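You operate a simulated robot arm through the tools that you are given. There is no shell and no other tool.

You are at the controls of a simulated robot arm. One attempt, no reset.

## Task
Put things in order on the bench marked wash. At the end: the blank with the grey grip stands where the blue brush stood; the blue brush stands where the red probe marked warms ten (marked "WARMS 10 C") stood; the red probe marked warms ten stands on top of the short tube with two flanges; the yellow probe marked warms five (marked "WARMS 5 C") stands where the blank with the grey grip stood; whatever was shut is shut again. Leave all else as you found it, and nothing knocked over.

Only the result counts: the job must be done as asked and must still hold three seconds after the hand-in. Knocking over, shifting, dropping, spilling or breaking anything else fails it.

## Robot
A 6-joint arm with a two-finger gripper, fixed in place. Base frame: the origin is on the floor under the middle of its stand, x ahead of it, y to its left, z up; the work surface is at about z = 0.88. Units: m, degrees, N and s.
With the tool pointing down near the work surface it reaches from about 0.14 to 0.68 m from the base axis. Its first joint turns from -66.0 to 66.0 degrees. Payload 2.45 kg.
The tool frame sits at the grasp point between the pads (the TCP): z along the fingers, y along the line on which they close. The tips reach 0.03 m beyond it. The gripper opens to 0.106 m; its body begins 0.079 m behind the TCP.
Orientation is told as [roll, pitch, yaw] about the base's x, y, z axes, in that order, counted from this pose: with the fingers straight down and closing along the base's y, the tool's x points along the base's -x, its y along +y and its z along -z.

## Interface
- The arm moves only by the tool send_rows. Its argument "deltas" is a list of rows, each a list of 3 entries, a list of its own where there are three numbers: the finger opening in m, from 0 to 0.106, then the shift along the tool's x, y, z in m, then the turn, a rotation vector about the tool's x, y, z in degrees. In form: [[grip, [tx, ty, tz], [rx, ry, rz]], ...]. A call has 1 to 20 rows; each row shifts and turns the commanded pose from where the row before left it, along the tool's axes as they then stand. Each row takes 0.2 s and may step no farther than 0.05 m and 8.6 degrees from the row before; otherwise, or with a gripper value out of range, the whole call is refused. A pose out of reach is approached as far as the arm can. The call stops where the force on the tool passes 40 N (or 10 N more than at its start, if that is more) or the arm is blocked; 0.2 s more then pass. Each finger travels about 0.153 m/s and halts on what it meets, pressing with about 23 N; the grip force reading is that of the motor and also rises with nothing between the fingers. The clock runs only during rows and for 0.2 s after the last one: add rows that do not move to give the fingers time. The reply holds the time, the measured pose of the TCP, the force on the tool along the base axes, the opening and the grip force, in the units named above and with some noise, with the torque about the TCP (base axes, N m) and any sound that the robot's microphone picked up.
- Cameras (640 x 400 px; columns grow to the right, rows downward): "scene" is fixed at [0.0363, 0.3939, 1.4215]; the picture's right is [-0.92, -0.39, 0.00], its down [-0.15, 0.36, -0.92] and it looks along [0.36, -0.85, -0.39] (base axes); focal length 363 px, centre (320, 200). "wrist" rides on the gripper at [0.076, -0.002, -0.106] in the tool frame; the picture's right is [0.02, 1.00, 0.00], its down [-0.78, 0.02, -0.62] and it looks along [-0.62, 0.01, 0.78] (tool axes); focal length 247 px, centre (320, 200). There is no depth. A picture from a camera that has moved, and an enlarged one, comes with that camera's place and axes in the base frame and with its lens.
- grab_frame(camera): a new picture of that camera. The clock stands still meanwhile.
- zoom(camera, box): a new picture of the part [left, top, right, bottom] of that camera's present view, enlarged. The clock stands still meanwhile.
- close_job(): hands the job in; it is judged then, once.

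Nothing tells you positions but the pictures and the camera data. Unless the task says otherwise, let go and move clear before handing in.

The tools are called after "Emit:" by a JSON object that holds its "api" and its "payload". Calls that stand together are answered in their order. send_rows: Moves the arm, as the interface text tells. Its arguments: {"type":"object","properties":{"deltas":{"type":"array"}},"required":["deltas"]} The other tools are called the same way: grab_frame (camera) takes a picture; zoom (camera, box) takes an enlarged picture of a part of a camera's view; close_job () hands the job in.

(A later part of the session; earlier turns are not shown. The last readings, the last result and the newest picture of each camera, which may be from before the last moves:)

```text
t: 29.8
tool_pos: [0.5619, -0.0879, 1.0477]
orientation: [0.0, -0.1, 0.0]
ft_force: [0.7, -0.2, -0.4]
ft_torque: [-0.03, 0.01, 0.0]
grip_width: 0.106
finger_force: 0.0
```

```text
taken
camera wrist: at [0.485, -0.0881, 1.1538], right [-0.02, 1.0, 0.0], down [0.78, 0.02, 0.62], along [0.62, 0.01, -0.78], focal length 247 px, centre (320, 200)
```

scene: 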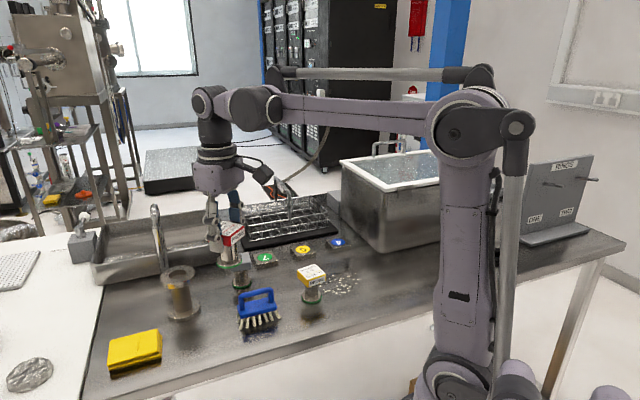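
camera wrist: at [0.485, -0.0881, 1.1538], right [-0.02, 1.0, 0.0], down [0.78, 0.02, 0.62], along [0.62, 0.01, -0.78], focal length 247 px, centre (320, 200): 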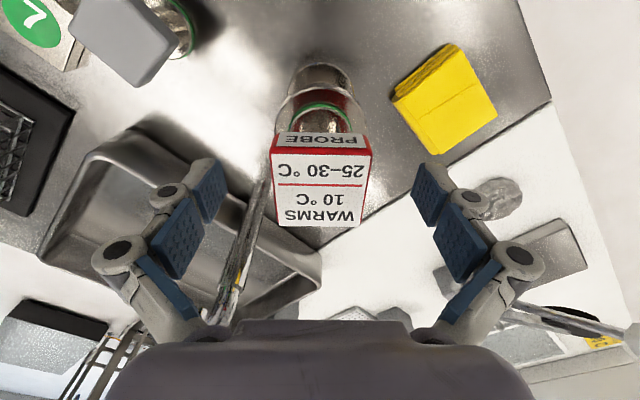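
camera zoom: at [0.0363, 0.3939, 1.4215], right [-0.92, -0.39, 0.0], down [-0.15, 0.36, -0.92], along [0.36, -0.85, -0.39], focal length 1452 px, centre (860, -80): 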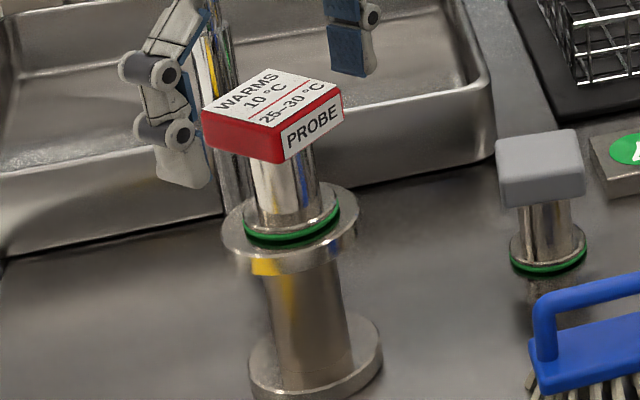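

The red probe stands on the tube and is released. I'll rise clear and go look at the brush.

Emit:
{"api": "send_rows", "payload": {"deltas": [[0.106, [0, 0, -0.01], [0, 0, 0]], [0.106, [0, 0, -0.02], [0, 0, 0]], [0.106, [0, 0, -0.03], [0, 0, 0]], [0.106, [0, 0, -0.03], [0, 0, 0]], [0.106, [0, 0, -0.02], [0, 0, 0]], [0.106, [0.03, -0.005, 0], [0, 0, 0]], [0.106, [0.04, -0.008, 0], [0, 0, 0]], [0.106, [0.04, -0.008, 0], [0, 0, 0]], [0.106, [0.04, -0.008, 0.01], [0, 0, 0]], [0.106, [0.04, -0.008, 0.02], [0, 0, 0]], [0.106, [0.03, -0.005, 0.02], [0, 0, 0]], [0.106, [0, 0, 0.01], [0, 0, 0]], [0.106, [0, 0, 0], [0, 0, 0]]]}}

Emit:
{"api": "grab_frame", "payload": {"camera": "wrist"}}

Emit:
{"api": "grab_frame", "payload": {"camera": "scene"}}

```text
t: 32.6
tool_pos: [0.343, -0.1291, 1.0979]
orientation: [0.0, -0.1, 0.0]
ft_force: [-0.4, 0.5, -0.4]
ft_torque: [0.01, 0.0, -0.03]
grip_width: 0.1061
finger_force: 0.0
```

```text
taken
camera wrist: at [0.2658, -0.1297, 1.2023], right [-0.02, 1.0, 0.0], down [0.78, 0.02, 0.62], along [0.62, 0.01, -0.78], focal length 247 px, centre (320, 200)
```

wrist: 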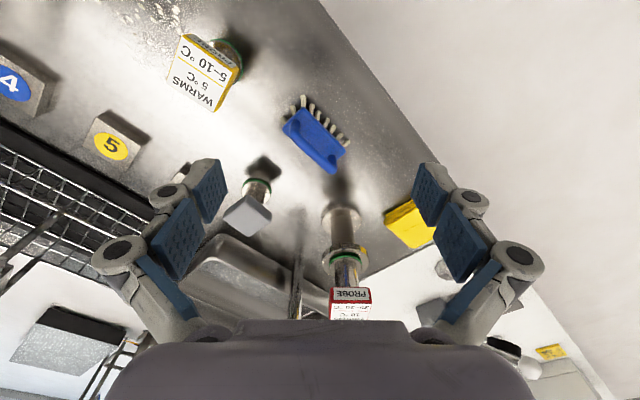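

```text
taken
```

scene: 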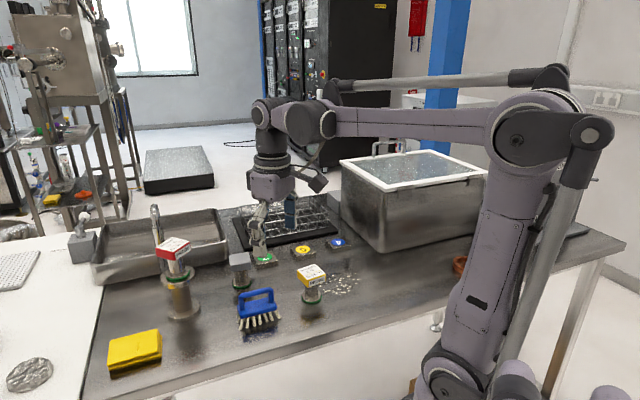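

Emit:
{"api": "zoom", "payload": {"camera": "wrist", "box": [250, 80, 390, 190]}}

Emit:
{"api": "zoom", "payload": {"camera": "scene", "box": [220, 270, 300, 340]}}

Emit:
{"api": "zoom", "payload": {"camera": "wrist", "box": [180, 160, 300, 250]}}

Emit:
{"api": "zoom", "payload": {"camera": "wrist", "box": [150, 20, 270, 120]}}

```text
3.64 times, centred on (320, 135) of wrist
camera zoom: at [0.2658, -0.1297, 1.2023], right [-0.02, 1.0, 0.0], down [0.78, 0.02, 0.62], along [0.62, 0.01, -0.78], focal length 898 px, centre (320, 436)
```

zoom: 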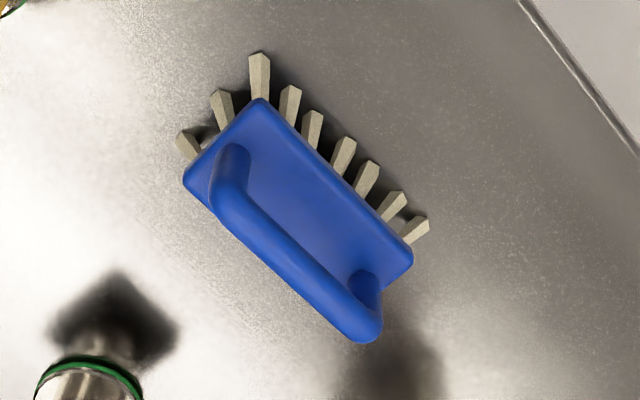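

```text
5.71 times, centred on (260, 305) of scene
camera zoom: at [0.0363, 0.3939, 1.4215], right [-0.92, -0.39, 0.0], down [-0.15, 0.36, -0.92], along [0.36, -0.85, -0.39], focal length 2075 px, centre (663, -400)
```

zoom: 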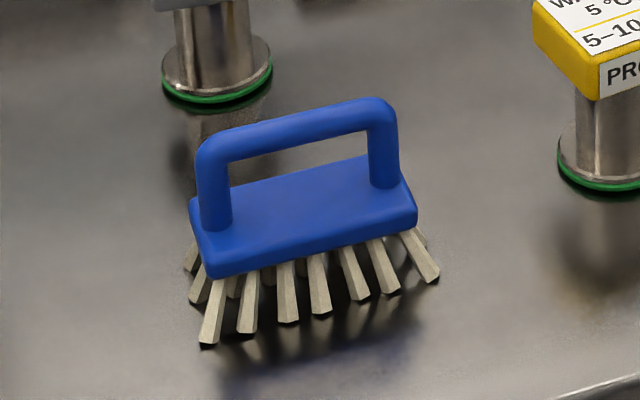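

```text
4.44 times, centred on (240, 205) of wrist
camera zoom: at [0.2658, -0.1297, 1.2023], right [-0.02, 1.0, 0.0], down [0.78, 0.02, 0.62], along [0.62, 0.01, -0.78], focal length 1098 px, centre (676, 178)
```

zoom: 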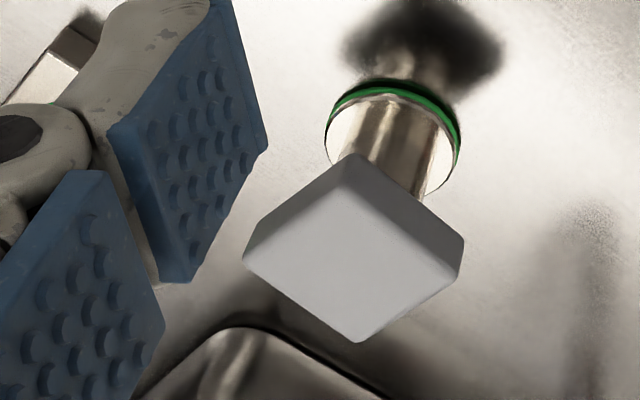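

```text
4.00 times, centred on (210, 70) of wrist
camera zoom: at [0.2658, -0.1297, 1.2023], right [-0.02, 1.0, 0.0], down [0.78, 0.02, 0.62], along [0.62, 0.01, -0.78], focal length 988 px, centre (760, 720)
```

zoom: 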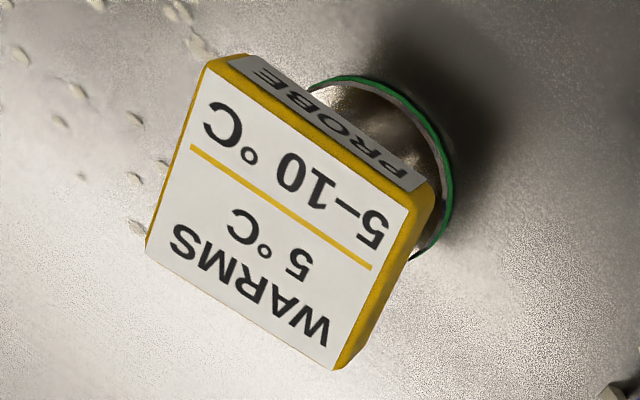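

From here I place the brush near (0.402, -0.136) with its handle at 45°, the blank near (0.507, -0.229), and the yellow probe near (0.323, -0.244). I'll go above the brush, turn to match the handle, and measure again.

Emit:
{"api": "send_rows", "payload": {"deltas": [[0.106, [-0.02, -0.003, 0.01], [0, 0, 0]], [0.106, [-0.02, -0.003, 0.01], [0, 0, 0]], [0.08, [-0.0185, -0.002, 0.01], [0, 0, 0]], [0.06, [0, 0, 0], [0, 0, -7.5]], [0.06, [0, 0, 0], [0, 0, -7.5]], [0.06, [0, 0, 0], [0, 0, -7.5]], [0.06, [0, 0, 0], [0, 0, -7.5]], [0.06, [0, 0, 0], [0, 0, -7.5]], [0.06, [0, 0, 0], [0, 0, -7.5]], [0.06, [0, 0, 0], [0, 0, 0]], [0.06, [0, 0, 0], [0, 0, 0]]]}}

Emit:
{"api": "grab_frame", "payload": {"camera": "wrist"}}

Emit:
{"api": "zoom", "payload": {"camera": "wrist", "box": [240, 60, 400, 180]}}

```text
t: 35.0
tool_pos: [0.3999, -0.1366, 1.0667]
orientation: [0.0, -0.1, 45.2]
ft_force: [0.3, -0.7, 0.3]
ft_torque: [0.01, -0.03, -0.01]
grip_width: 0.06
finger_force: 0.1
```

```text
taken
camera wrist: at [0.3466, -0.1913, 1.1727], right [-0.72, 0.69, 0.0], down [0.54, 0.57, 0.62], along [0.43, 0.45, -0.78], focal length 247 px, centre (320, 200)
```

wrist: 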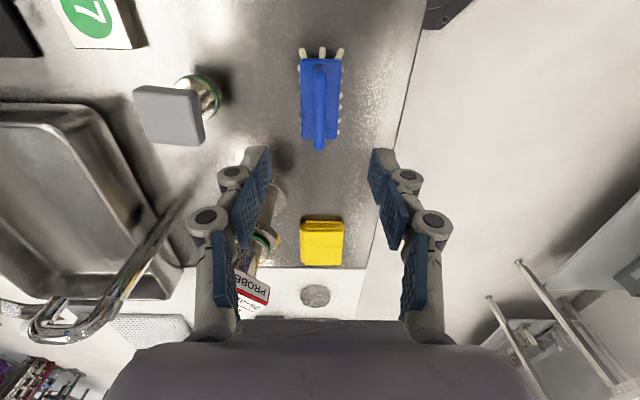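

```text
3.33 times, centred on (320, 120) of wrist
camera zoom: at [0.3466, -0.1913, 1.1727], right [-0.72, 0.69, 0.0], down [0.54, 0.57, 0.62], along [0.43, 0.45, -0.78], focal length 823 px, centre (320, 467)
```

zoom: 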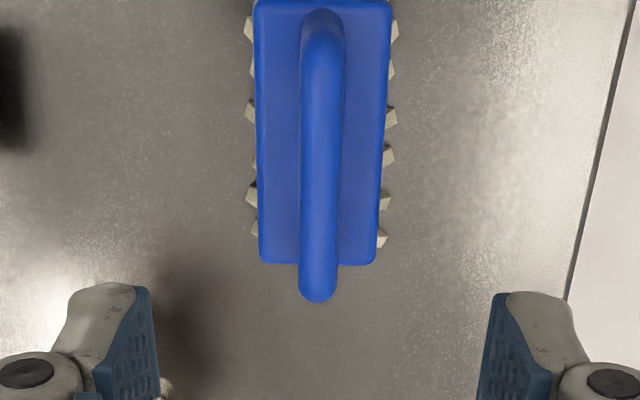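

The handle is aligned with the tool and its bar is at about z = 0.949. I'll centre over it, descend around the bar, and close.

Emit:
{"api": "send_rows", "payload": {"deltas": [[0.06, [-0.0037, -0.0014, 0], [0, 0, 0]], [0.06, [0, 0, 0.02], [0, 0, 0]], [0.06, [0, 0, 0.025], [0, 0, 0]], [0.06, [0, 0, 0.025], [0, 0, 0]], [0.06, [0, 0, 0.02], [0, 0, 0]], [0.06, [0, 0, 0.01], [0, 0, 0]], [0.06, [0, 0, 0.0065], [0, 0, 0]], [0.06, [0, 0, 0], [0, 0, 0]]]}}

Emit:
{"api": "zoom", "payload": {"camera": "wrist", "box": [200, 60, 440, 260]}}

Emit:
{"api": "zoom", "payload": {"camera": "scene", "box": [200, 240, 320, 340]}}

```text
t: 36.8
tool_pos: [0.4045, -0.1355, 0.9622]
orientation: [-0.1, -0.1, 45.0]
ft_force: [0.7, 0.6, 0.3]
ft_torque: [0.02, 0.02, 0.01]
grip_width: 0.0601
finger_force: 0.0
```

```text
2.00 times, centred on (320, 160) of wrist
camera zoom: at [0.3512, -0.1896, 1.0674], right [-0.72, 0.69, 0.0], down [0.54, 0.57, 0.62], along [0.43, 0.45, -0.78], focal length 494 px, centre (320, 280)
```

zoom: 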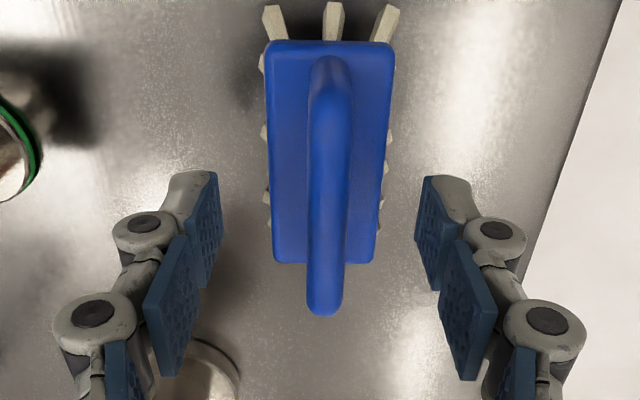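

```text
4.00 times, centred on (260, 290) of scene
camera zoom: at [0.0363, 0.3939, 1.4215], right [-0.92, -0.39, 0.0], down [-0.15, 0.36, -0.92], along [0.36, -0.85, -0.39], focal length 1452 px, centre (560, -160)
```

zoom: 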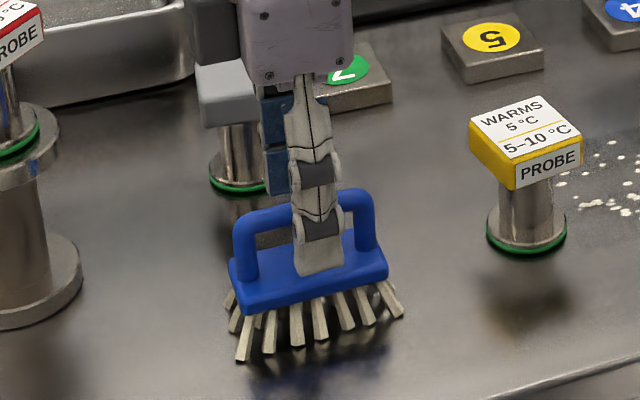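

The bar sits about 1.5 mm to one side; I'll correct and close on it.

Emit:
{"api": "send_rows", "payload": {"deltas": [[0.06, [0, 0.0015, 0], [0, 0, 0]], [0.04, [0, 0, 0], [0, 0, 0]], [0.02, [0, 0, 0], [0, 0, 0]], [0.0, [0, 0, 0], [0, 0, 0]], [0.0, [0, 0, 0], [0, 0, 0]], [0.0, [0, 0, 0], [0, 0, 0]]]}}

Emit:
{"api": "zoom", "payload": {"camera": "wrist", "box": [200, 60, 440, 260]}}

Emit:
{"api": "zoom", "payload": {"camera": "scene", "box": [200, 240, 320, 340]}}

```text
t: 38.2
tool_pos: [0.4046, -0.1341, 0.9613]
orientation: [0.0, 0.0, 45.0]
ft_force: [0.4, -0.1, 0.9]
ft_torque: [0.04, 0.0, -0.03]
grip_width: 0.0105
finger_force: 22.6
```

```text
2.00 times, centred on (320, 160) of wrist
camera zoom: at [0.3501, -0.1885, 1.0672], right [-0.72, 0.69, 0.0], down [0.54, 0.57, 0.62], along [0.43, 0.45, -0.78], focal length 494 px, centre (320, 280)
```

zoom: 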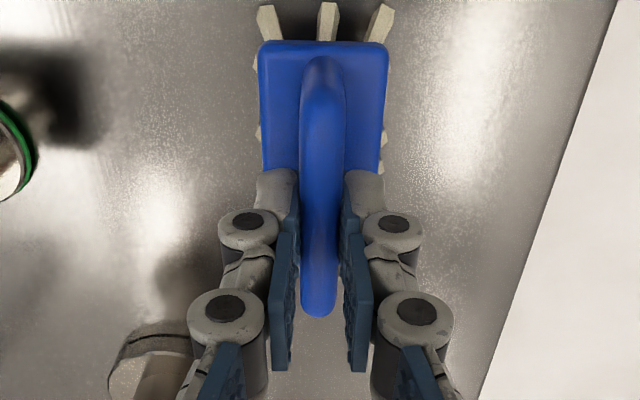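

```text
4.00 times, centred on (260, 290) of scene
camera zoom: at [0.0363, 0.3939, 1.4215], right [-0.92, -0.39, 0.0], down [-0.15, 0.36, -0.92], along [0.36, -0.85, -0.39], focal length 1452 px, centre (560, -160)
```

zoom: 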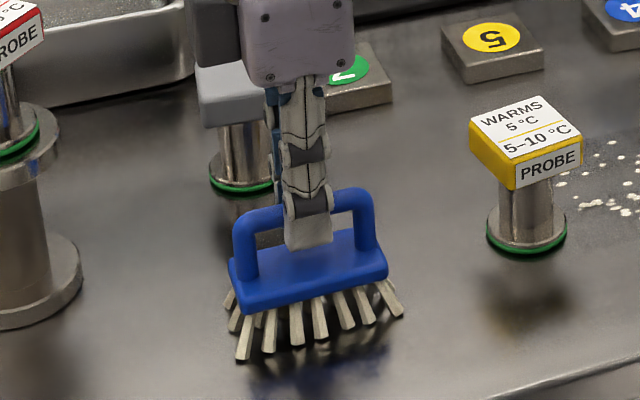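

Gripped on the bar with 23 N. Test lift now.

Emit:
{"api": "send_rows", "payload": {"deltas": [[0.0, [0, 0, -0.002], [0, 0, 0]], [0.0, [0, 0, -0.003], [0, 0, 0]], [0.0, [0, 0, -0.005], [0, 0, 0]], [0.0, [0, 0, -0.005], [0, 0, 0]]]}}

Emit:
{"api": "zoom", "payload": {"camera": "wrist", "box": [200, 60, 440, 260]}}

Emit:
{"api": "zoom", "payload": {"camera": "scene", "box": [200, 240, 320, 340]}}

```text
t: 39.2
tool_pos: [0.404, -0.1337, 0.9759]
orientation: [0.0, 0.0, 45.0]
ft_force: [0.3, 0.5, -0.3]
ft_torque: [-0.03, 0.01, 0.0]
grip_width: 0.0105
finger_force: 23.1
```

```text
2.00 times, centred on (320, 160) of wrist
camera zoom: at [0.35, -0.1886, 1.0817], right [-0.72, 0.69, 0.0], down [0.54, 0.57, 0.62], along [0.43, 0.45, -0.78], focal length 494 px, centre (320, 280)
```

zoom: 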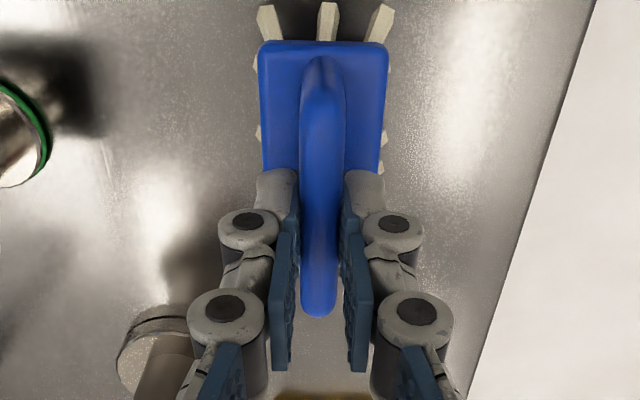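

```text
4.00 times, centred on (260, 290) of scene
camera zoom: at [0.0363, 0.3939, 1.4215], right [-0.92, -0.39, 0.0], down [-0.15, 0.36, -0.92], along [0.36, -0.85, -0.39], focal length 1452 px, centre (560, -160)
```

zoom: 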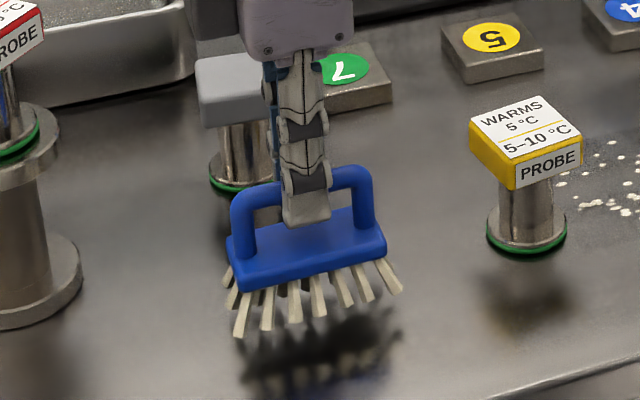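

The brush is lifted cleanly. I'll raise it above everything and carry it to where the red probe stood, about (0.268, -0.3565).

Emit:
{"api": "send_rows", "payload": {"deltas": [[0.0, [0, 0, -0.01], [0, 0, 0]], [0.0, [0, 0, -0.02], [0, 0, 0]], [0.0, [0, 0, -0.025], [0, 0, 0]], [0.0, [0, 0, -0.025], [0, 0, 0]], [0.0, [0, 0, -0.018], [0, 0, 0]], [0.0, [0, 0, -0.008], [0, 0, 0]], [0.0, [0.01006, -0.00246, 0], [0, 0, 0]], [0.0, [0.02011, -0.00491, 0], [0, 0, 0]], [0.0, [0.02514, -0.00614, 0], [0, 0, 0]], [0.0, [0.02514, -0.00614, 0], [0, 0, 0]], [0.0, [0.02514, -0.00614, 0], [0, 0, 0]], [0.0, [0.02514, -0.00614, 0], [0, 0, 0]], [0.0, [0.02514, -0.00614, 0], [0, 0, 0]], [0.0, [0.02514, -0.00614, 0], [0, 0, 0]], [0.0, [0.02514, -0.00614, 0], [0, 0, 0]], [0.0, [0.02514, -0.00614, 0], [0, 0, 0]], [0.0, [0.01257, -0.00307, 0], [0, 0, 0]], [0.0, [0.00754, -0.00184, 0], [0, 0, 0]], [0.0, [0, 0, 0], [0, 0, 0]]]}}

Emit:
{"api": "grab_frame", "payload": {"camera": "wrist"}}

Emit:
{"api": "grab_frame", "payload": {"camera": "scene"}}

```text
t: 43.2
tool_pos: [0.2701, -0.3546, 1.0838]
orientation: [0.1, 0.0, 45.1]
ft_force: [0.7, -0.2, -0.9]
ft_torque: [0.02, -0.04, -0.04]
grip_width: 0.0105
finger_force: 23.7
```

```text
taken
camera wrist: at [0.2161, -0.4086, 1.1881], right [-0.72, 0.69, 0.0], down [0.54, 0.57, 0.62], along [0.43, 0.45, -0.78], focal length 247 px, centre (320, 200)
```

wrist: 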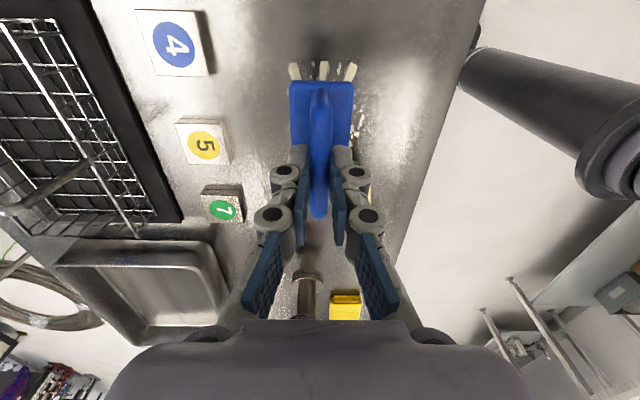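

```text
taken
```

scene: 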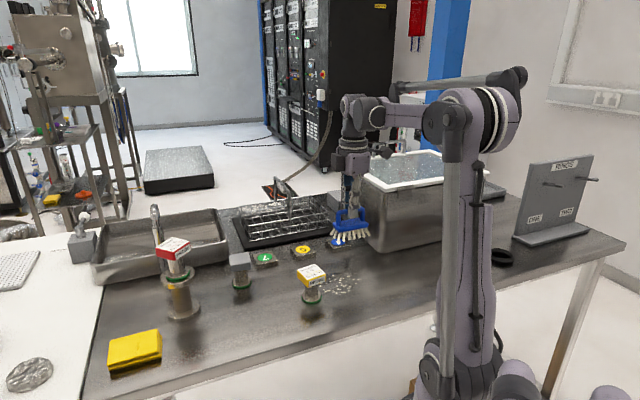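

The brush is over the red probe's old spot. I'll lower it most of the way, then finish in small steps.

Emit:
{"api": "send_rows", "payload": {"deltas": [[0.0, [0, 0, 0.01], [0, 0, 0]], [0.0, [0, 0, 0.02], [0, 0, 0]], [0.0, [0, 0, 0.025], [0, 0, 0]], [0.0, [0, 0, 0.025], [0, 0, 0]], [0.0, [0, 0, 0.02], [0, 0, 0]], [0.0, [0, 0, 0.01], [0, 0, 0]], [0.0, [0, 0, 0.005], [0, 0, 0]], [0.0, [0, 0, 0], [0, 0, 0]]]}}

Emit:
{"api": "zoom", "payload": {"camera": "scene", "box": [270, 210, 390, 310]}}

Emit:
{"api": "grab_frame", "payload": {"camera": "wrist"}}

```text
t: 45.0
tool_pos: [0.2689, -0.3547, 0.9658]
orientation: [0.0, 0.0, 45.1]
ft_force: [0.6, 0.3, -1.3]
ft_torque: [0.01, 0.01, 0.01]
grip_width: 0.0105
finger_force: 23.1
```

```text
4.00 times, centred on (330, 260) of scene
camera zoom: at [0.0363, 0.3939, 1.4215], right [-0.92, -0.39, 0.0], down [-0.15, 0.36, -0.92], along [0.36, -0.85, -0.39], focal length 1452 px, centre (280, -40)
```

zoom: 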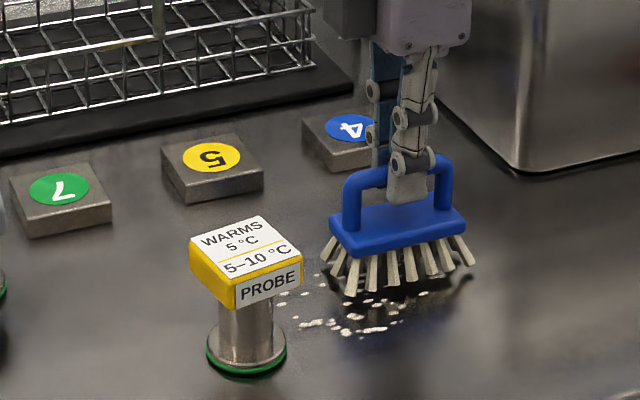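

```text
taken
camera wrist: at [0.2152, -0.4089, 1.0721], right [-0.72, 0.69, 0.0], down [0.54, 0.57, 0.62], along [0.43, 0.45, -0.78], focal length 247 px, centre (320, 200)
```

wrist: 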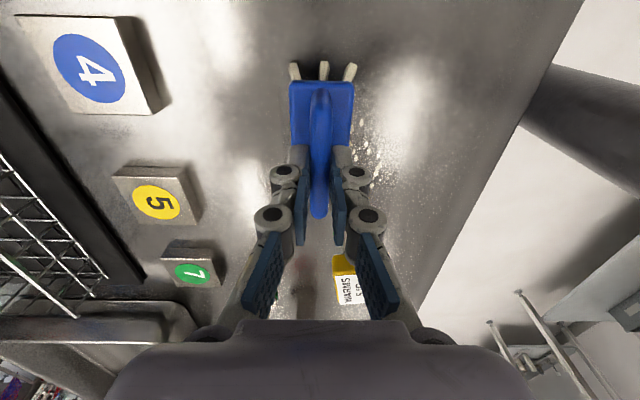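

The brush is a few millimetres above the surface and lines up with the old spot. Lowering gently.

Emit:
{"api": "send_rows", "payload": {"deltas": [[0.0, [0, 0, 0.002], [0, 0, 0]], [0.0, [0, 0, 0.001], [0, 0, 0]]]}}

Emit:
{"api": "send_rows", "payload": {"deltas": [[0.0, [0, 0, 0.001], [0, 0, 0]], [0.0, [0, 0, 0], [0, 0, 0]]]}}

```text
t: 45.6
tool_pos: [0.2688, -0.3552, 0.962]
orientation: [0.0, 0.0, 45.0]
ft_force: [0.3, 0.0, -1.0]
ft_torque: [0.01, -0.01, 0.01]
grip_width: 0.0106
finger_force: 22.5
```

```text
t: 46.2
tool_pos: [0.2688, -0.356, 0.9631]
orientation: [0.0, 0.1, 45.0]
ft_force: [0.2, -0.5, 0.0]
ft_torque: [-0.01, 0.0, -0.02]
grip_width: 0.0106
finger_force: 22.9
```

Emit:
{"api": "send_rows", "payload": {"deltas": [[0.0, [0, 0, 0.0008], [0, 0, 0]], [0.0, [0, 0, 0], [0, 0, 0]]]}}

Emit:
{"api": "zoom", "payload": {"camera": "scene", "box": [270, 210, 390, 310]}}

```text
t: 46.8
tool_pos: [0.2689, -0.3563, 0.961]
orientation: [-0.1, 0.0, 45.0]
ft_force: [-0.1, 0.0, -1.0]
ft_torque: [-0.03, 0.01, 0.03]
grip_width: 0.0105
finger_force: 22.8
```

```text
4.00 times, centred on (330, 260) of scene
camera zoom: at [0.0363, 0.3939, 1.4215], right [-0.92, -0.39, 0.0], down [-0.15, 0.36, -0.92], along [0.36, -0.85, -0.39], focal length 1452 px, centre (280, -40)
```

zoom: 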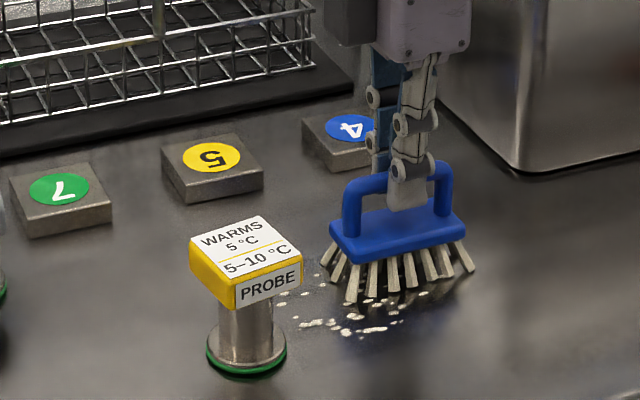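

Emit:
{"api": "send_rows", "payload": {"deltas": [[0.0, [0, 0, 0.0008], [0, 0, 0]], [0.0, [0, 0, 0], [0, 0, 0]]]}}

Emit:
{"api": "send_rows", "payload": {"deltas": [[0.0, [0, 0, 0.0005], [0, 0, 0]], [0.0, [0, 0, 0], [0, 0, 0]]]}}

```text
t: 47.4
tool_pos: [0.268, -0.3544, 0.961]
orientation: [0.0, 0.0, 44.9]
ft_force: [-1.4, -0.3, 18.8]
ft_torque: [0.03, 0.03, 0.0]
grip_width: 0.0103
finger_force: 22.9
```

```text
t: 48.0
tool_pos: [0.2687, -0.3549, 0.9596]
orientation: [0.0, -0.1, 45.0]
ft_force: [-0.3, 0.1, 18.3]
ft_torque: [-0.02, -0.02, 0.0]
grip_width: 0.0106
finger_force: 23.5
```

Contact reached. I'll ease off slightly and open just enough to release the handle.

Emit:
{"api": "send_rows", "payload": {"deltas": [[0.0, [0, 0, -0.0008], [0, 0, 0]], [0.0, [0, 0, 0], [0, 0, 0]], [0.012, [0, 0, 0], [0, 0, 0]], [0.02, [0, 0, 0], [0, 0, 0]], [0.035, [0, 0, 0], [0, 0, 0]], [0.05, [0, 0, 0], [0, 0, 0]], [0.06, [0, 0, 0], [0, 0, 0]], [0.06, [0, 0, 0], [0, 0, 0]]]}}

Emit:
{"api": "zoom", "payload": {"camera": "scene", "box": [270, 210, 390, 310]}}

Emit:
{"api": "zoom", "payload": {"camera": "wrist", "box": [200, 60, 440, 260]}}

```text
t: 49.8
tool_pos: [0.2685, -0.3563, 0.9613]
orientation: [0.1, -0.1, 45.0]
ft_force: [-0.8, 0.5, 0.0]
ft_torque: [0.0, 0.0, -0.02]
grip_width: 0.0597
finger_force: 0.1
```

```text
4.00 times, centred on (330, 260) of scene
camera zoom: at [0.0363, 0.3939, 1.4215], right [-0.92, -0.39, 0.0], down [-0.15, 0.36, -0.92], along [0.36, -0.85, -0.39], focal length 1452 px, centre (280, -40)
```

zoom: 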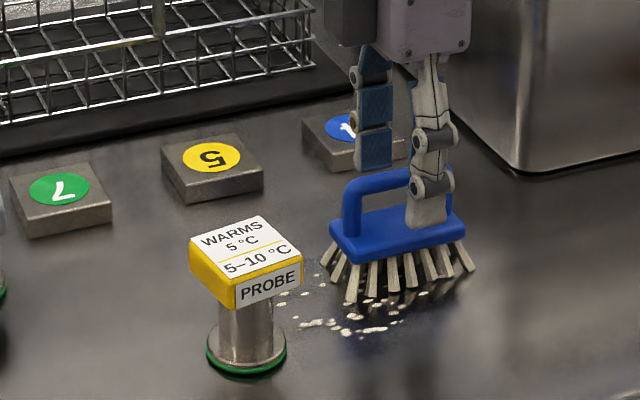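

```text
2.00 times, centred on (320, 160) of wrist
camera zoom: at [0.2153, -0.4099, 1.0668], right [-0.72, 0.69, 0.0], down [0.54, 0.57, 0.62], along [0.43, 0.45, -0.78], focal length 494 px, centre (320, 280)
```

zoom: 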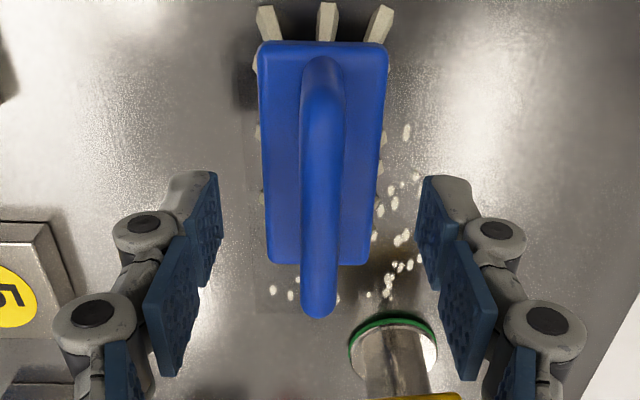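

The brush stands released on its new spot. I'll lift clear, turn back to zero yaw, and go toward the blank, which stands close to the sink rim.

Emit:
{"api": "send_rows", "payload": {"deltas": [[0.06, [0, 0, -0.01], [0, 0, 0]], [0.06, [0, 0, -0.025], [0, 0, 0]], [0.06, [0, 0, -0.035], [0, 0, 0]], [0.06, [0, 0, -0.035], [0, 0, 0]], [0.06, [0, 0, -0.025], [0, 0, 0]], [0.06, [0, 0, 0], [0, 0, 7.5]], [0.06, [0, 0, 0], [0, 0, 7.5]], [0.06, [0, 0, 0], [0, 0, 7.5]], [0.06, [0, 0, 0], [0, 0, 7.5]], [0.06, [0, 0, 0], [0, 0, 7.5]], [0.06, [0, 0, 0], [0, 0, 7.5]], [0.06, [0, 0, 0], [0, 0, 0]]]}}

Emit:
{"api": "grab_frame", "payload": {"camera": "wrist"}}

Emit:
{"api": "grab_frame", "payload": {"camera": "scene"}}

```text
t: 52.4
tool_pos: [0.268, -0.3548, 1.0909]
orientation: [0.1, -0.1, -0.2]
ft_force: [-0.5, 0.9, -0.1]
ft_torque: [-0.02, -0.04, 0.03]
grip_width: 0.0601
finger_force: 0.0
```

```text
taken
camera wrist: at [0.1916, -0.3558, 1.1965], right [-0.02, 1.0, 0.0], down [0.78, 0.02, 0.62], along [0.62, 0.01, -0.78], focal length 247 px, centre (320, 200)
```

wrist: 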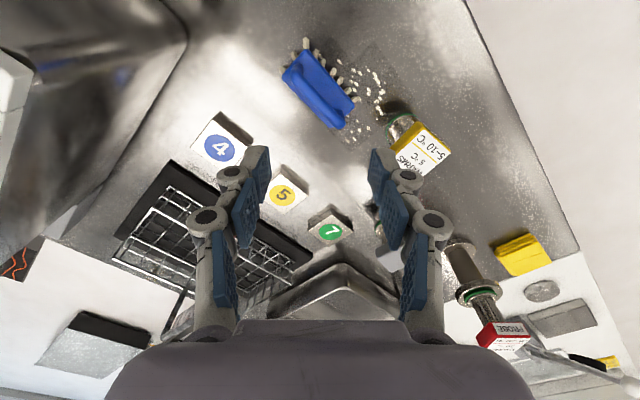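

```text
taken
```

scene: 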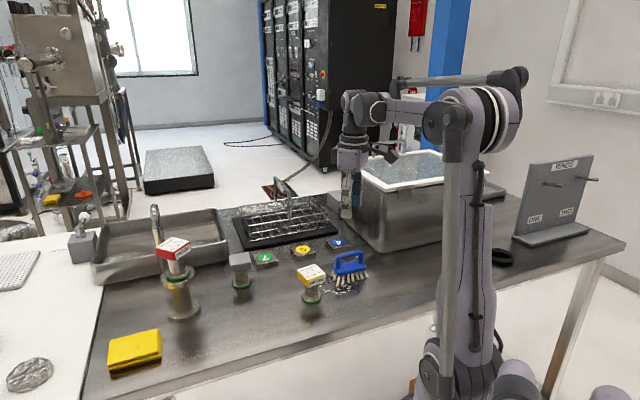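

Emit:
{"api": "zoom", "payload": {"camera": "wrist", "box": [270, 30, 390, 140]}}

Emit:
{"api": "send_rows", "payload": {"deltas": [[0.08, [-0.02, 0.011, 0], [0, 0, 0]], [0.08, [-0.034, 0.018, 0], [0, 0, 0]], [0.106, [-0.036, 0.019, 0], [0, 0, 0]], [0.106, [-0.036, 0.019, 0], [0, 0, 0]], [0.106, [-0.034, 0.018, 0], [0, 0, 0]], [0.106, [-0.02, 0.011, 0], [0, 0, 0]], [0.106, [0, 0, 0], [0, 0, 0]]]}}

Emit:
{"api": "grab_frame", "payload": {"camera": "wrist"}}

```text
3.64 times, centred on (330, 85) of wrist
camera zoom: at [0.1916, -0.3558, 1.1965], right [-0.02, 1.0, 0.0], down [0.78, 0.02, 0.62], along [0.62, 0.01, -0.78], focal length 898 px, centre (284, 618)
```

zoom: 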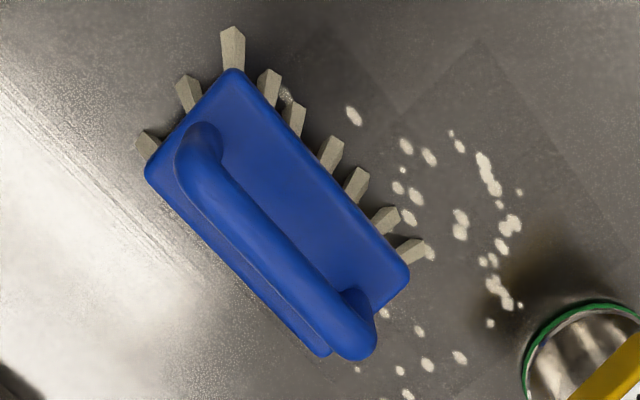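

```text
t: 54.0
tool_pos: [0.4491, -0.2582, 1.0899]
orientation: [0.0, -0.1, 0.0]
ft_force: [0.7, 0.7, 0.3]
ft_torque: [0.01, 0.0, 0.0]
grip_width: 0.106
finger_force: 0.1
```

```text
taken
camera wrist: at [0.3731, -0.2587, 1.1959], right [-0.02, 1.0, 0.0], down [0.78, 0.02, 0.62], along [0.62, 0.01, -0.78], focal length 247 px, centre (320, 200)
```

wrist: 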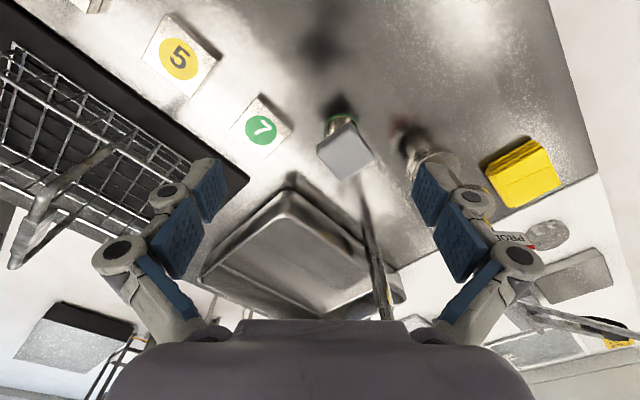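

The brush sits within about 2 mm of the red probe's old place. Now I'll measure the blank and the sink rim.

Emit:
{"api": "zoom", "payload": {"camera": "wrist", "box": [280, 80, 410, 190]}}

Emit:
{"api": "zoom", "payload": {"camera": "wrist", "box": [190, 100, 430, 330]}}

```text
3.64 times, centred on (345, 135) of wrist
camera zoom: at [0.3731, -0.2587, 1.1959], right [-0.02, 1.0, 0.0], down [0.78, 0.02, 0.62], along [0.62, 0.01, -0.78], focal length 898 px, centre (229, 436)
```

zoom: 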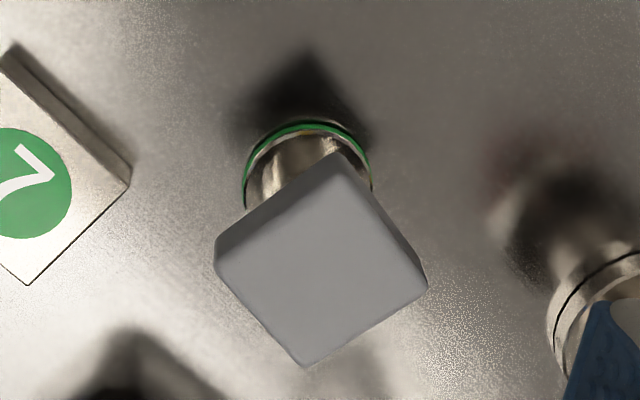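

```text
1.74 times, centred on (310, 215) of wrist
camera zoom: at [0.3731, -0.2587, 1.1959], right [-0.02, 1.0, 0.0], down [0.78, 0.02, 0.62], along [0.62, 0.01, -0.78], focal length 430 px, centre (337, 174)
```

zoom: 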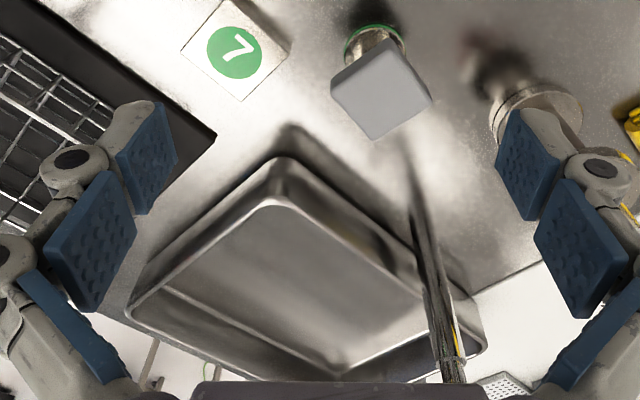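

The blank is centred near (0.507, -0.228) with edges at about 40.5°; the sink wall is about 9 cm away. I'll position above it with the closing line parallel to the sink.

Emit:
{"api": "send_rows", "payload": {"deltas": [[0.106, [-0.029, 0.0149, 0], [0, 0, 0]], [0.09, [-0.029, 0.0149, 0], [0, 0, 0]], [0.085, [0, 0, 0], [0, 0, 7.07]], [0.085, [0, 0, 0], [0, 0, 7.07]], [0.085, [0, 0, 0], [0, 0, 7.07]], [0.085, [0, 0, 0], [0, 0, 7.07]], [0.085, [0, 0, 0], [0, 0, 7.07]], [0.085, [0, 0, 0], [0, 0, 7.07]], [0.085, [0, 0, 0], [0, 0, 7.07]], [0.085, [0, 0, 0.02], [0, 0, 0]], [0.085, [0, 0, 0.02], [0, 0, 0]], [0.085, [0, 0, 0], [0, 0, 0]]]}}

Emit:
{"api": "grab_frame", "payload": {"camera": "wrist"}}

Emit:
{"api": "zoom", "payload": {"camera": "wrist", "box": [240, 60, 400, 180]}}

```text
t: 56.6
tool_pos: [0.5072, -0.23, 1.0513]
orientation: [-0.1, -0.1, -49.6]
ft_force: [0.4, -0.1, -0.1]
ft_torque: [0.01, -0.02, -0.03]
grip_width: 0.0849
finger_force: 0.1
```

```text
taken
camera wrist: at [0.4559, -0.171, 1.1565], right [0.75, 0.67, 0.0], down [0.52, -0.58, 0.62], along [0.41, -0.46, -0.78], focal length 247 px, centre (320, 200)
```

wrist: 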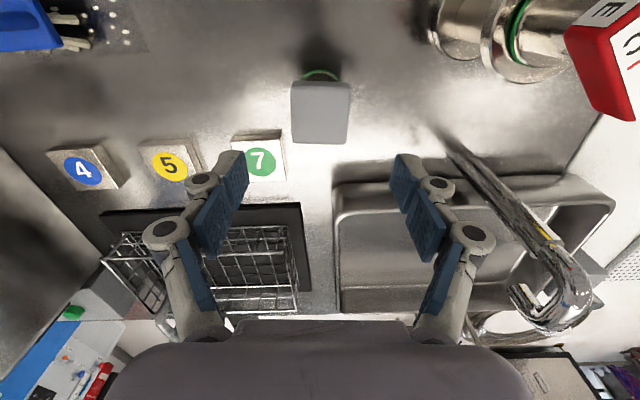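

```text
3.33 times, centred on (320, 120) of wrist
camera zoom: at [0.4559, -0.171, 1.1565], right [0.75, 0.67, 0.0], down [0.52, -0.58, 0.62], along [0.41, -0.46, -0.78], focal length 823 px, centre (320, 467)
```

zoom: 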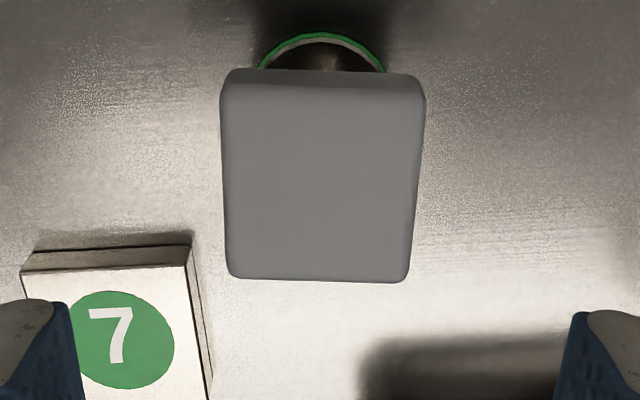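

Aligned and centred. I'll descend to the same height that worked for the red probe and grip.

Emit:
{"api": "send_rows", "payload": {"deltas": [[0.085, [0, -0.001, 0.015], [0, 0, 0]], [0.085, [0, 0, 0.025], [0, 0, 0]], [0.085, [0, 0, 0.025], [0, 0, 0]], [0.085, [0, 0, 0.02], [0, 0, 0]], [0.085, [0, 0, 0.01], [0, 0, 0]], [0.085, [0, 0, 0.006], [0, 0, 0]], [0.085, [0, 0, 0], [0, 0, 0]]]}}

Emit:
{"api": "zoom", "payload": {"camera": "wrist", "box": [200, 90, 440, 290]}}

Emit:
{"api": "zoom", "payload": {"camera": "scene", "box": [140, 200, 300, 320]}}

```text
t: 58.2
tool_pos: [0.5074, -0.2304, 0.95]
orientation: [0.0, 0.0, -49.5]
ft_force: [-0.6, 0.8, -0.5]
ft_torque: [-0.01, -0.02, 0.03]
grip_width: 0.0853
finger_force: 0.0
```

```text
2.00 times, centred on (320, 190) of wrist
camera zoom: at [0.4551, -0.1717, 1.0558], right [0.75, 0.67, 0.0], down [0.52, -0.58, 0.62], along [0.41, -0.46, -0.78], focal length 494 px, centre (320, 220)
```

zoom: 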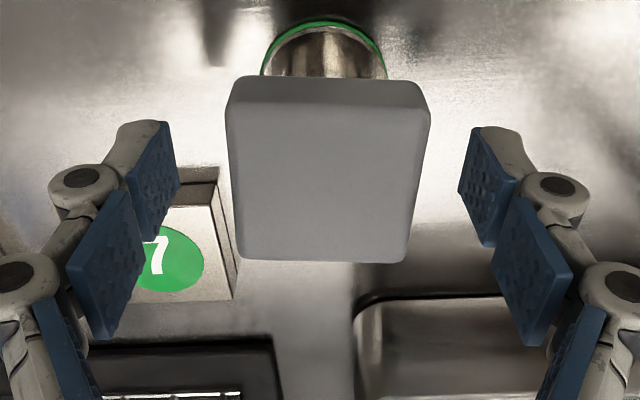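

```text
3.33 times, centred on (220, 260) of scene
camera zoom: at [0.0363, 0.3939, 1.4215], right [-0.92, -0.39, 0.0], down [-0.15, 0.36, -0.92], along [0.36, -0.85, -0.39], focal length 1210 px, centre (653, 0)
```

zoom: 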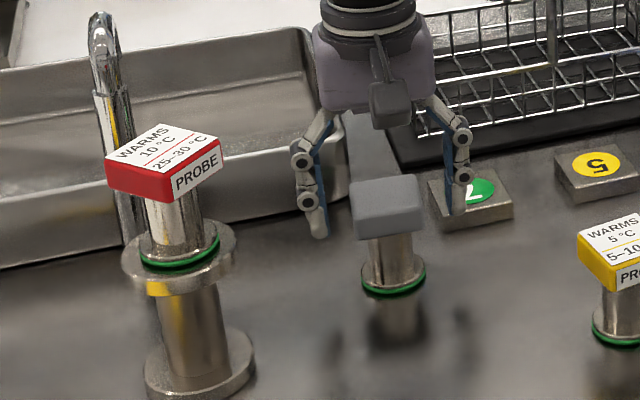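

Centred to within a millimetre. Closing.

Emit:
{"api": "send_rows", "payload": {"deltas": [[0.07, [0, 0, 0], [0, 0, 0]], [0.05, [0, 0, 0], [0, 0, 0]], [0.03, [0, 0, 0], [0, 0, 0]], [0.0, [0, 0, 0], [0, 0, 0]], [0.0, [0, 0, 0], [0, 0, 0]]]}}

Emit:
{"api": "send_rows", "payload": {"deltas": [[0.0, [0, 0, -0.001], [0, 0, 0]], [0.0, [0, 0, -0.001], [0, 0, 0]], [0.0, [0, 0, -0.001], [0, 0, 0]], [0.0, [0, 0, -0.003], [0, 0, 0]], [0.0, [0, 0, -0.003], [0, 0, 0]], [0.0, [0, 0, -0.003], [0, 0, 0]]]}}

Emit:
{"api": "zoom", "payload": {"camera": "wrist", "box": [200, 90, 440, 290]}}

Emit:
{"api": "zoom", "payload": {"camera": "scene", "box": [140, 200, 300, 320]}}

```text
t: 59.4
tool_pos: [0.5081, -0.2288, 0.9506]
orientation: [0.0, 0.0, -49.5]
ft_force: [1.7, 1.5, 3.2]
ft_torque: [0.05, 0.0, 0.01]
grip_width: 0.0488
finger_force: 23.0
```

```text
t: 60.8
tool_pos: [0.5071, -0.2303, 0.9626]
orientation: [0.1, 0.0, -49.4]
ft_force: [0.7, 0.3, -2.7]
ft_torque: [0.03, -0.02, 0.0]
grip_width: 0.0489
finger_force: 22.8
```

```text
2.00 times, centred on (320, 190) of wrist
camera zoom: at [0.455, -0.1724, 1.0685], right [0.75, 0.67, 0.0], down [0.52, -0.58, 0.62], along [0.41, -0.46, -0.78], focal length 494 px, centre (320, 220)
```

zoom: 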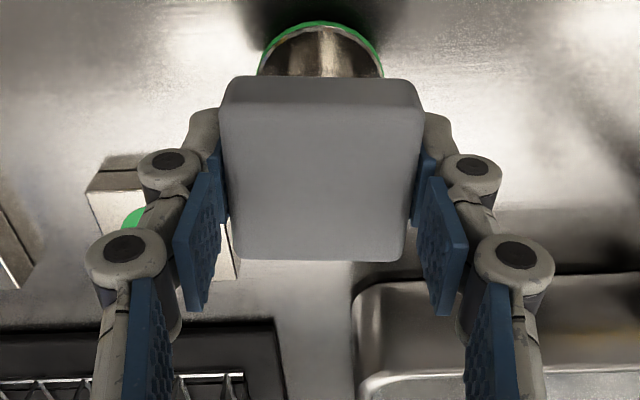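

```text
3.33 times, centred on (220, 260) of scene
camera zoom: at [0.0364, 0.3939, 1.4215], right [-0.92, -0.39, 0.0], down [-0.15, 0.36, -0.92], along [0.36, -0.85, -0.39], focal length 1210 px, centre (653, 0)
```

zoom: 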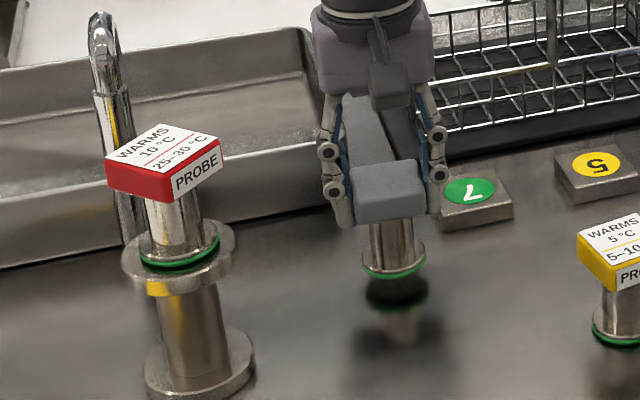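

The blank is lifted. I'll raise it and carry it to where the brush stood, about (0.403, -0.136).

Emit:
{"api": "send_rows", "payload": {"deltas": [[0.0, [0, 0, -0.008], [0, 0, 0]], [0.0, [0, 0, -0.016], [0, 0, 0]], [0.0, [0, 0, -0.02], [0, 0, 0]], [0.0, [0, 0, -0.018], [0, 0, 0]], [0.0, [0, 0, -0.008], [0, 0, 0]], [0.0, [0.0083, -0.0011, 0], [0, 0, 0]], [0.0, [0.0166, -0.0022, 0], [0, 0, 0]], [0.0, [0.0222, -0.0029, 0], [0, 0, 0]], [0.0, [0.0222, -0.0029, 0], [0, 0, 0]], [0.0, [0.0222, -0.0029, 0], [0, 0, 0]], [0.0, [0.0222, -0.0029, 0], [0, 0, 0]], [0.0, [0.0166, -0.0022, 0], [0, 0, 0]], [0.0, [0.0083, -0.0011, 0], [0, 0, 0]], [0.0, [0, 0, 0], [0, 0, 0]], [0.0, [0, 0, 0], [0, 0, 0]]]}}

Emit:
{"api": "grab_frame", "payload": {"camera": "wrist"}}

Emit:
{"api": "grab_frame", "payload": {"camera": "scene"}}

```text
t: 64.0
tool_pos: [0.4018, -0.1375, 1.0321]
orientation: [-0.1, 0.0, -49.5]
ft_force: [0.2, 0.4, -2.6]
ft_torque: [0.0, 0.01, -0.01]
grip_width: 0.0489
finger_force: 23.4
```

```text
taken
camera wrist: at [0.3504, -0.0795, 1.1377], right [0.75, 0.67, 0.0], down [0.52, -0.58, 0.62], along [0.41, -0.46, -0.78], focal length 247 px, centre (320, 200)
```

wrist: 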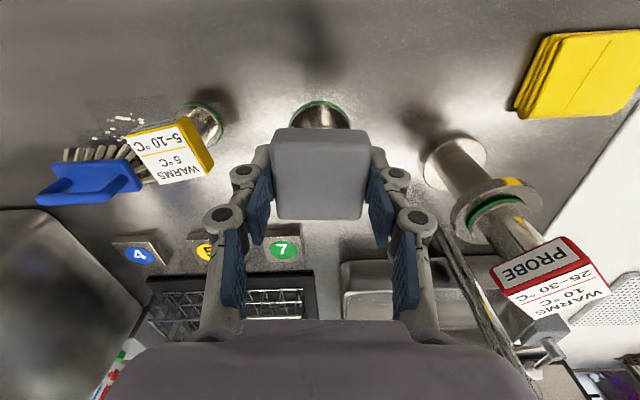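

```text
taken
```

scene: 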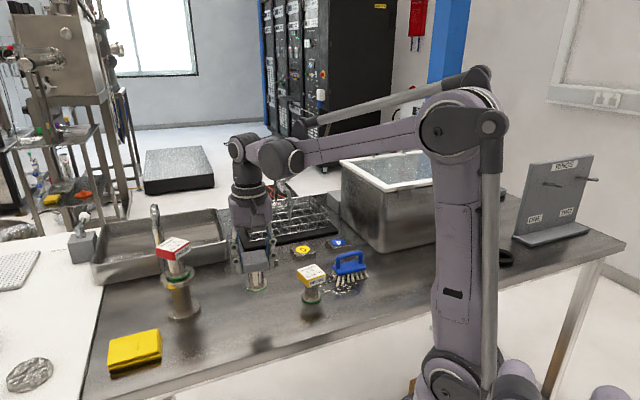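

Above the brush's old spot. I'll lower most of the way with a small correction, then check.

Emit:
{"api": "send_rows", "payload": {"deltas": [[0.0, [-0.001, 0.0011, 0.008], [0, 0, 0]], [0.0, [0, 0, 0.016], [0, 0, 0]], [0.0, [0, 0, 0.02], [0, 0, 0]], [0.0, [0, 0, 0.018], [0, 0, 0]], [0.0, [0, 0, 0.01], [0, 0, 0]], [0.0, [0, 0, 0.004], [0, 0, 0]], [0.0, [0, 0, 0], [0, 0, 0]]]}}

Emit:
{"api": "zoom", "payload": {"camera": "scene", "box": [220, 270, 300, 340]}}

Emit:
{"api": "grab_frame", "payload": {"camera": "wrist"}}

```text
t: 65.6
tool_pos: [0.4023, -0.1367, 0.9558]
orientation: [0.0, -0.1, -49.5]
ft_force: [0.0, -0.4, -1.7]
ft_torque: [-0.01, 0.02, 0.0]
grip_width: 0.0488
finger_force: 22.6
```

```text
5.71 times, centred on (260, 305) of scene
camera zoom: at [0.0364, 0.3939, 1.4215], right [-0.92, -0.39, 0.0], down [-0.15, 0.36, -0.92], along [0.36, -0.85, -0.39], focal length 2075 px, centre (663, -400)
```

zoom: 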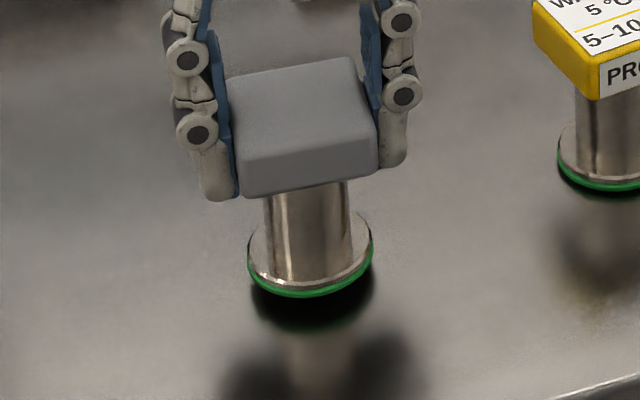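

```text
taken
camera wrist: at [0.3512, -0.0781, 1.0622], right [0.75, 0.67, 0.0], down [0.52, -0.58, 0.62], along [0.41, -0.46, -0.78], focal length 247 px, centre (320, 200)
```

wrist: 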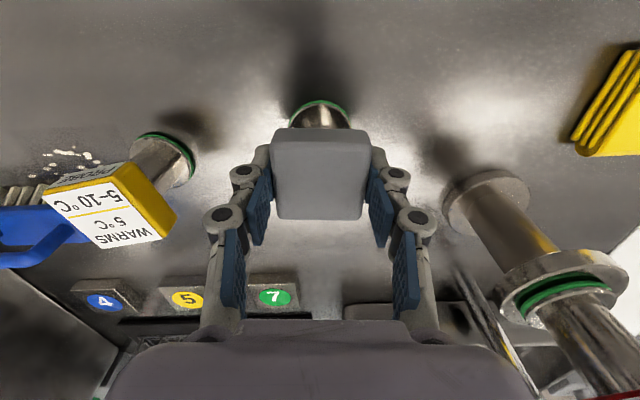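

The position agrees with the brush's old spot within a couple of millimetres. Lowering to contact in small steps.

Emit:
{"api": "send_rows", "payload": {"deltas": [[0.0, [-0.0006, 0.0008, 0.002], [0, 0, 0]], [0.0, [0, 0, 0.001], [0, 0, 0]], [0.0, [0, 0, 0], [0, 0, 0]]]}}

Emit:
{"api": "send_rows", "payload": {"deltas": [[0.0, [0, 0, 0.001], [0, 0, 0]], [0.0, [0, 0, 0], [0, 0, 0]]]}}

```text
t: 66.4
tool_pos: [0.4043, -0.1364, 0.9526]
orientation: [0.0, 0.0, -49.6]
ft_force: [0.0, -0.4, -1.8]
ft_torque: [-0.03, 0.03, 0.01]
grip_width: 0.049
finger_force: 23.1
```

```text
t: 67.0
tool_pos: [0.4047, -0.1365, 0.9514]
orientation: [0.0, 0.0, -49.6]
ft_force: [0.4, 0.4, -2.5]
ft_torque: [-0.04, -0.02, 0.02]
grip_width: 0.049
finger_force: 22.8
```

Emit:
{"api": "send_rows", "payload": {"deltas": [[0.0, [0, 0, 0.0008], [0, 0, 0]], [0.0, [0, 0, 0], [0, 0, 0]]]}}

Emit:
{"api": "send_rows", "payload": {"deltas": [[0.0, [0, 0, 0.0005], [0, 0, 0]], [0.0, [0, 0, 0], [0, 0, 0]]]}}

```text
t: 67.6
tool_pos: [0.405, -0.1365, 0.9508]
orientation: [0.0, 0.0, -49.6]
ft_force: [-0.3, 0.6, -1.5]
ft_torque: [0.01, 0.02, 0.02]
grip_width: 0.0489
finger_force: 23.3
```

```text
t: 68.2
tool_pos: [0.4049, -0.1372, 0.9505]
orientation: [0.0, 0.0, -49.5]
ft_force: [-0.4, -0.1, -2.3]
ft_torque: [0.0, -0.03, 0.01]
grip_width: 0.049
finger_force: 22.9
```

Emit:
{"api": "send_rows", "payload": {"deltas": [[0.0, [0.0006, -0.0007, 0.0005], [0, 0, 0]], [0.0, [0, 0, 0], [0, 0, 0]]]}}

Emit:
{"api": "send_rows", "payload": {"deltas": [[0.0, [0, 0, 0.0005], [0, 0, 0]], [0.0, [0, 0, 0], [0, 0, 0]]]}}

Emit:
{"api": "zoom", "payload": {"camera": "scene", "box": [220, 270, 300, 340]}}

```text
t: 68.8
tool_pos: [0.4038, -0.1357, 0.9506]
orientation: [0.0, 0.1, -49.5]
ft_force: [-0.6, -0.1, -2.3]
ft_torque: [0.0, -0.01, 0.0]
grip_width: 0.0487
finger_force: 22.9
```

```text
t: 69.4
tool_pos: [0.4045, -0.1365, 0.95]
orientation: [0.0, 0.0, -49.6]
ft_force: [-0.6, 1.1, 9.7]
ft_torque: [0.04, 0.08, 0.02]
grip_width: 0.049
finger_force: 23.3
```

```text
5.71 times, centred on (260, 305) of scene
camera zoom: at [0.0362, 0.394, 1.4215], right [-0.92, -0.39, 0.0], down [-0.15, 0.36, -0.92], along [0.36, -0.85, -0.39], focal length 2075 px, centre (663, -400)
```

zoom: 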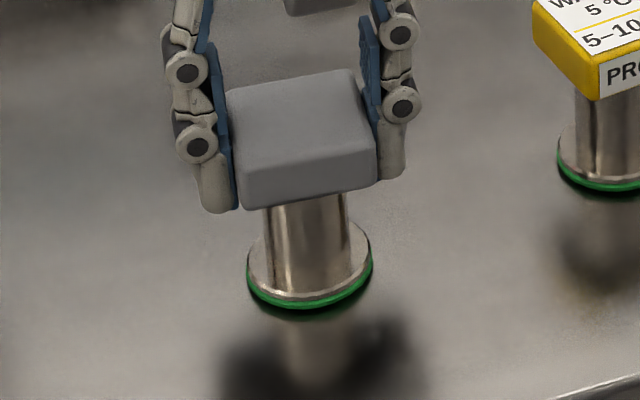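

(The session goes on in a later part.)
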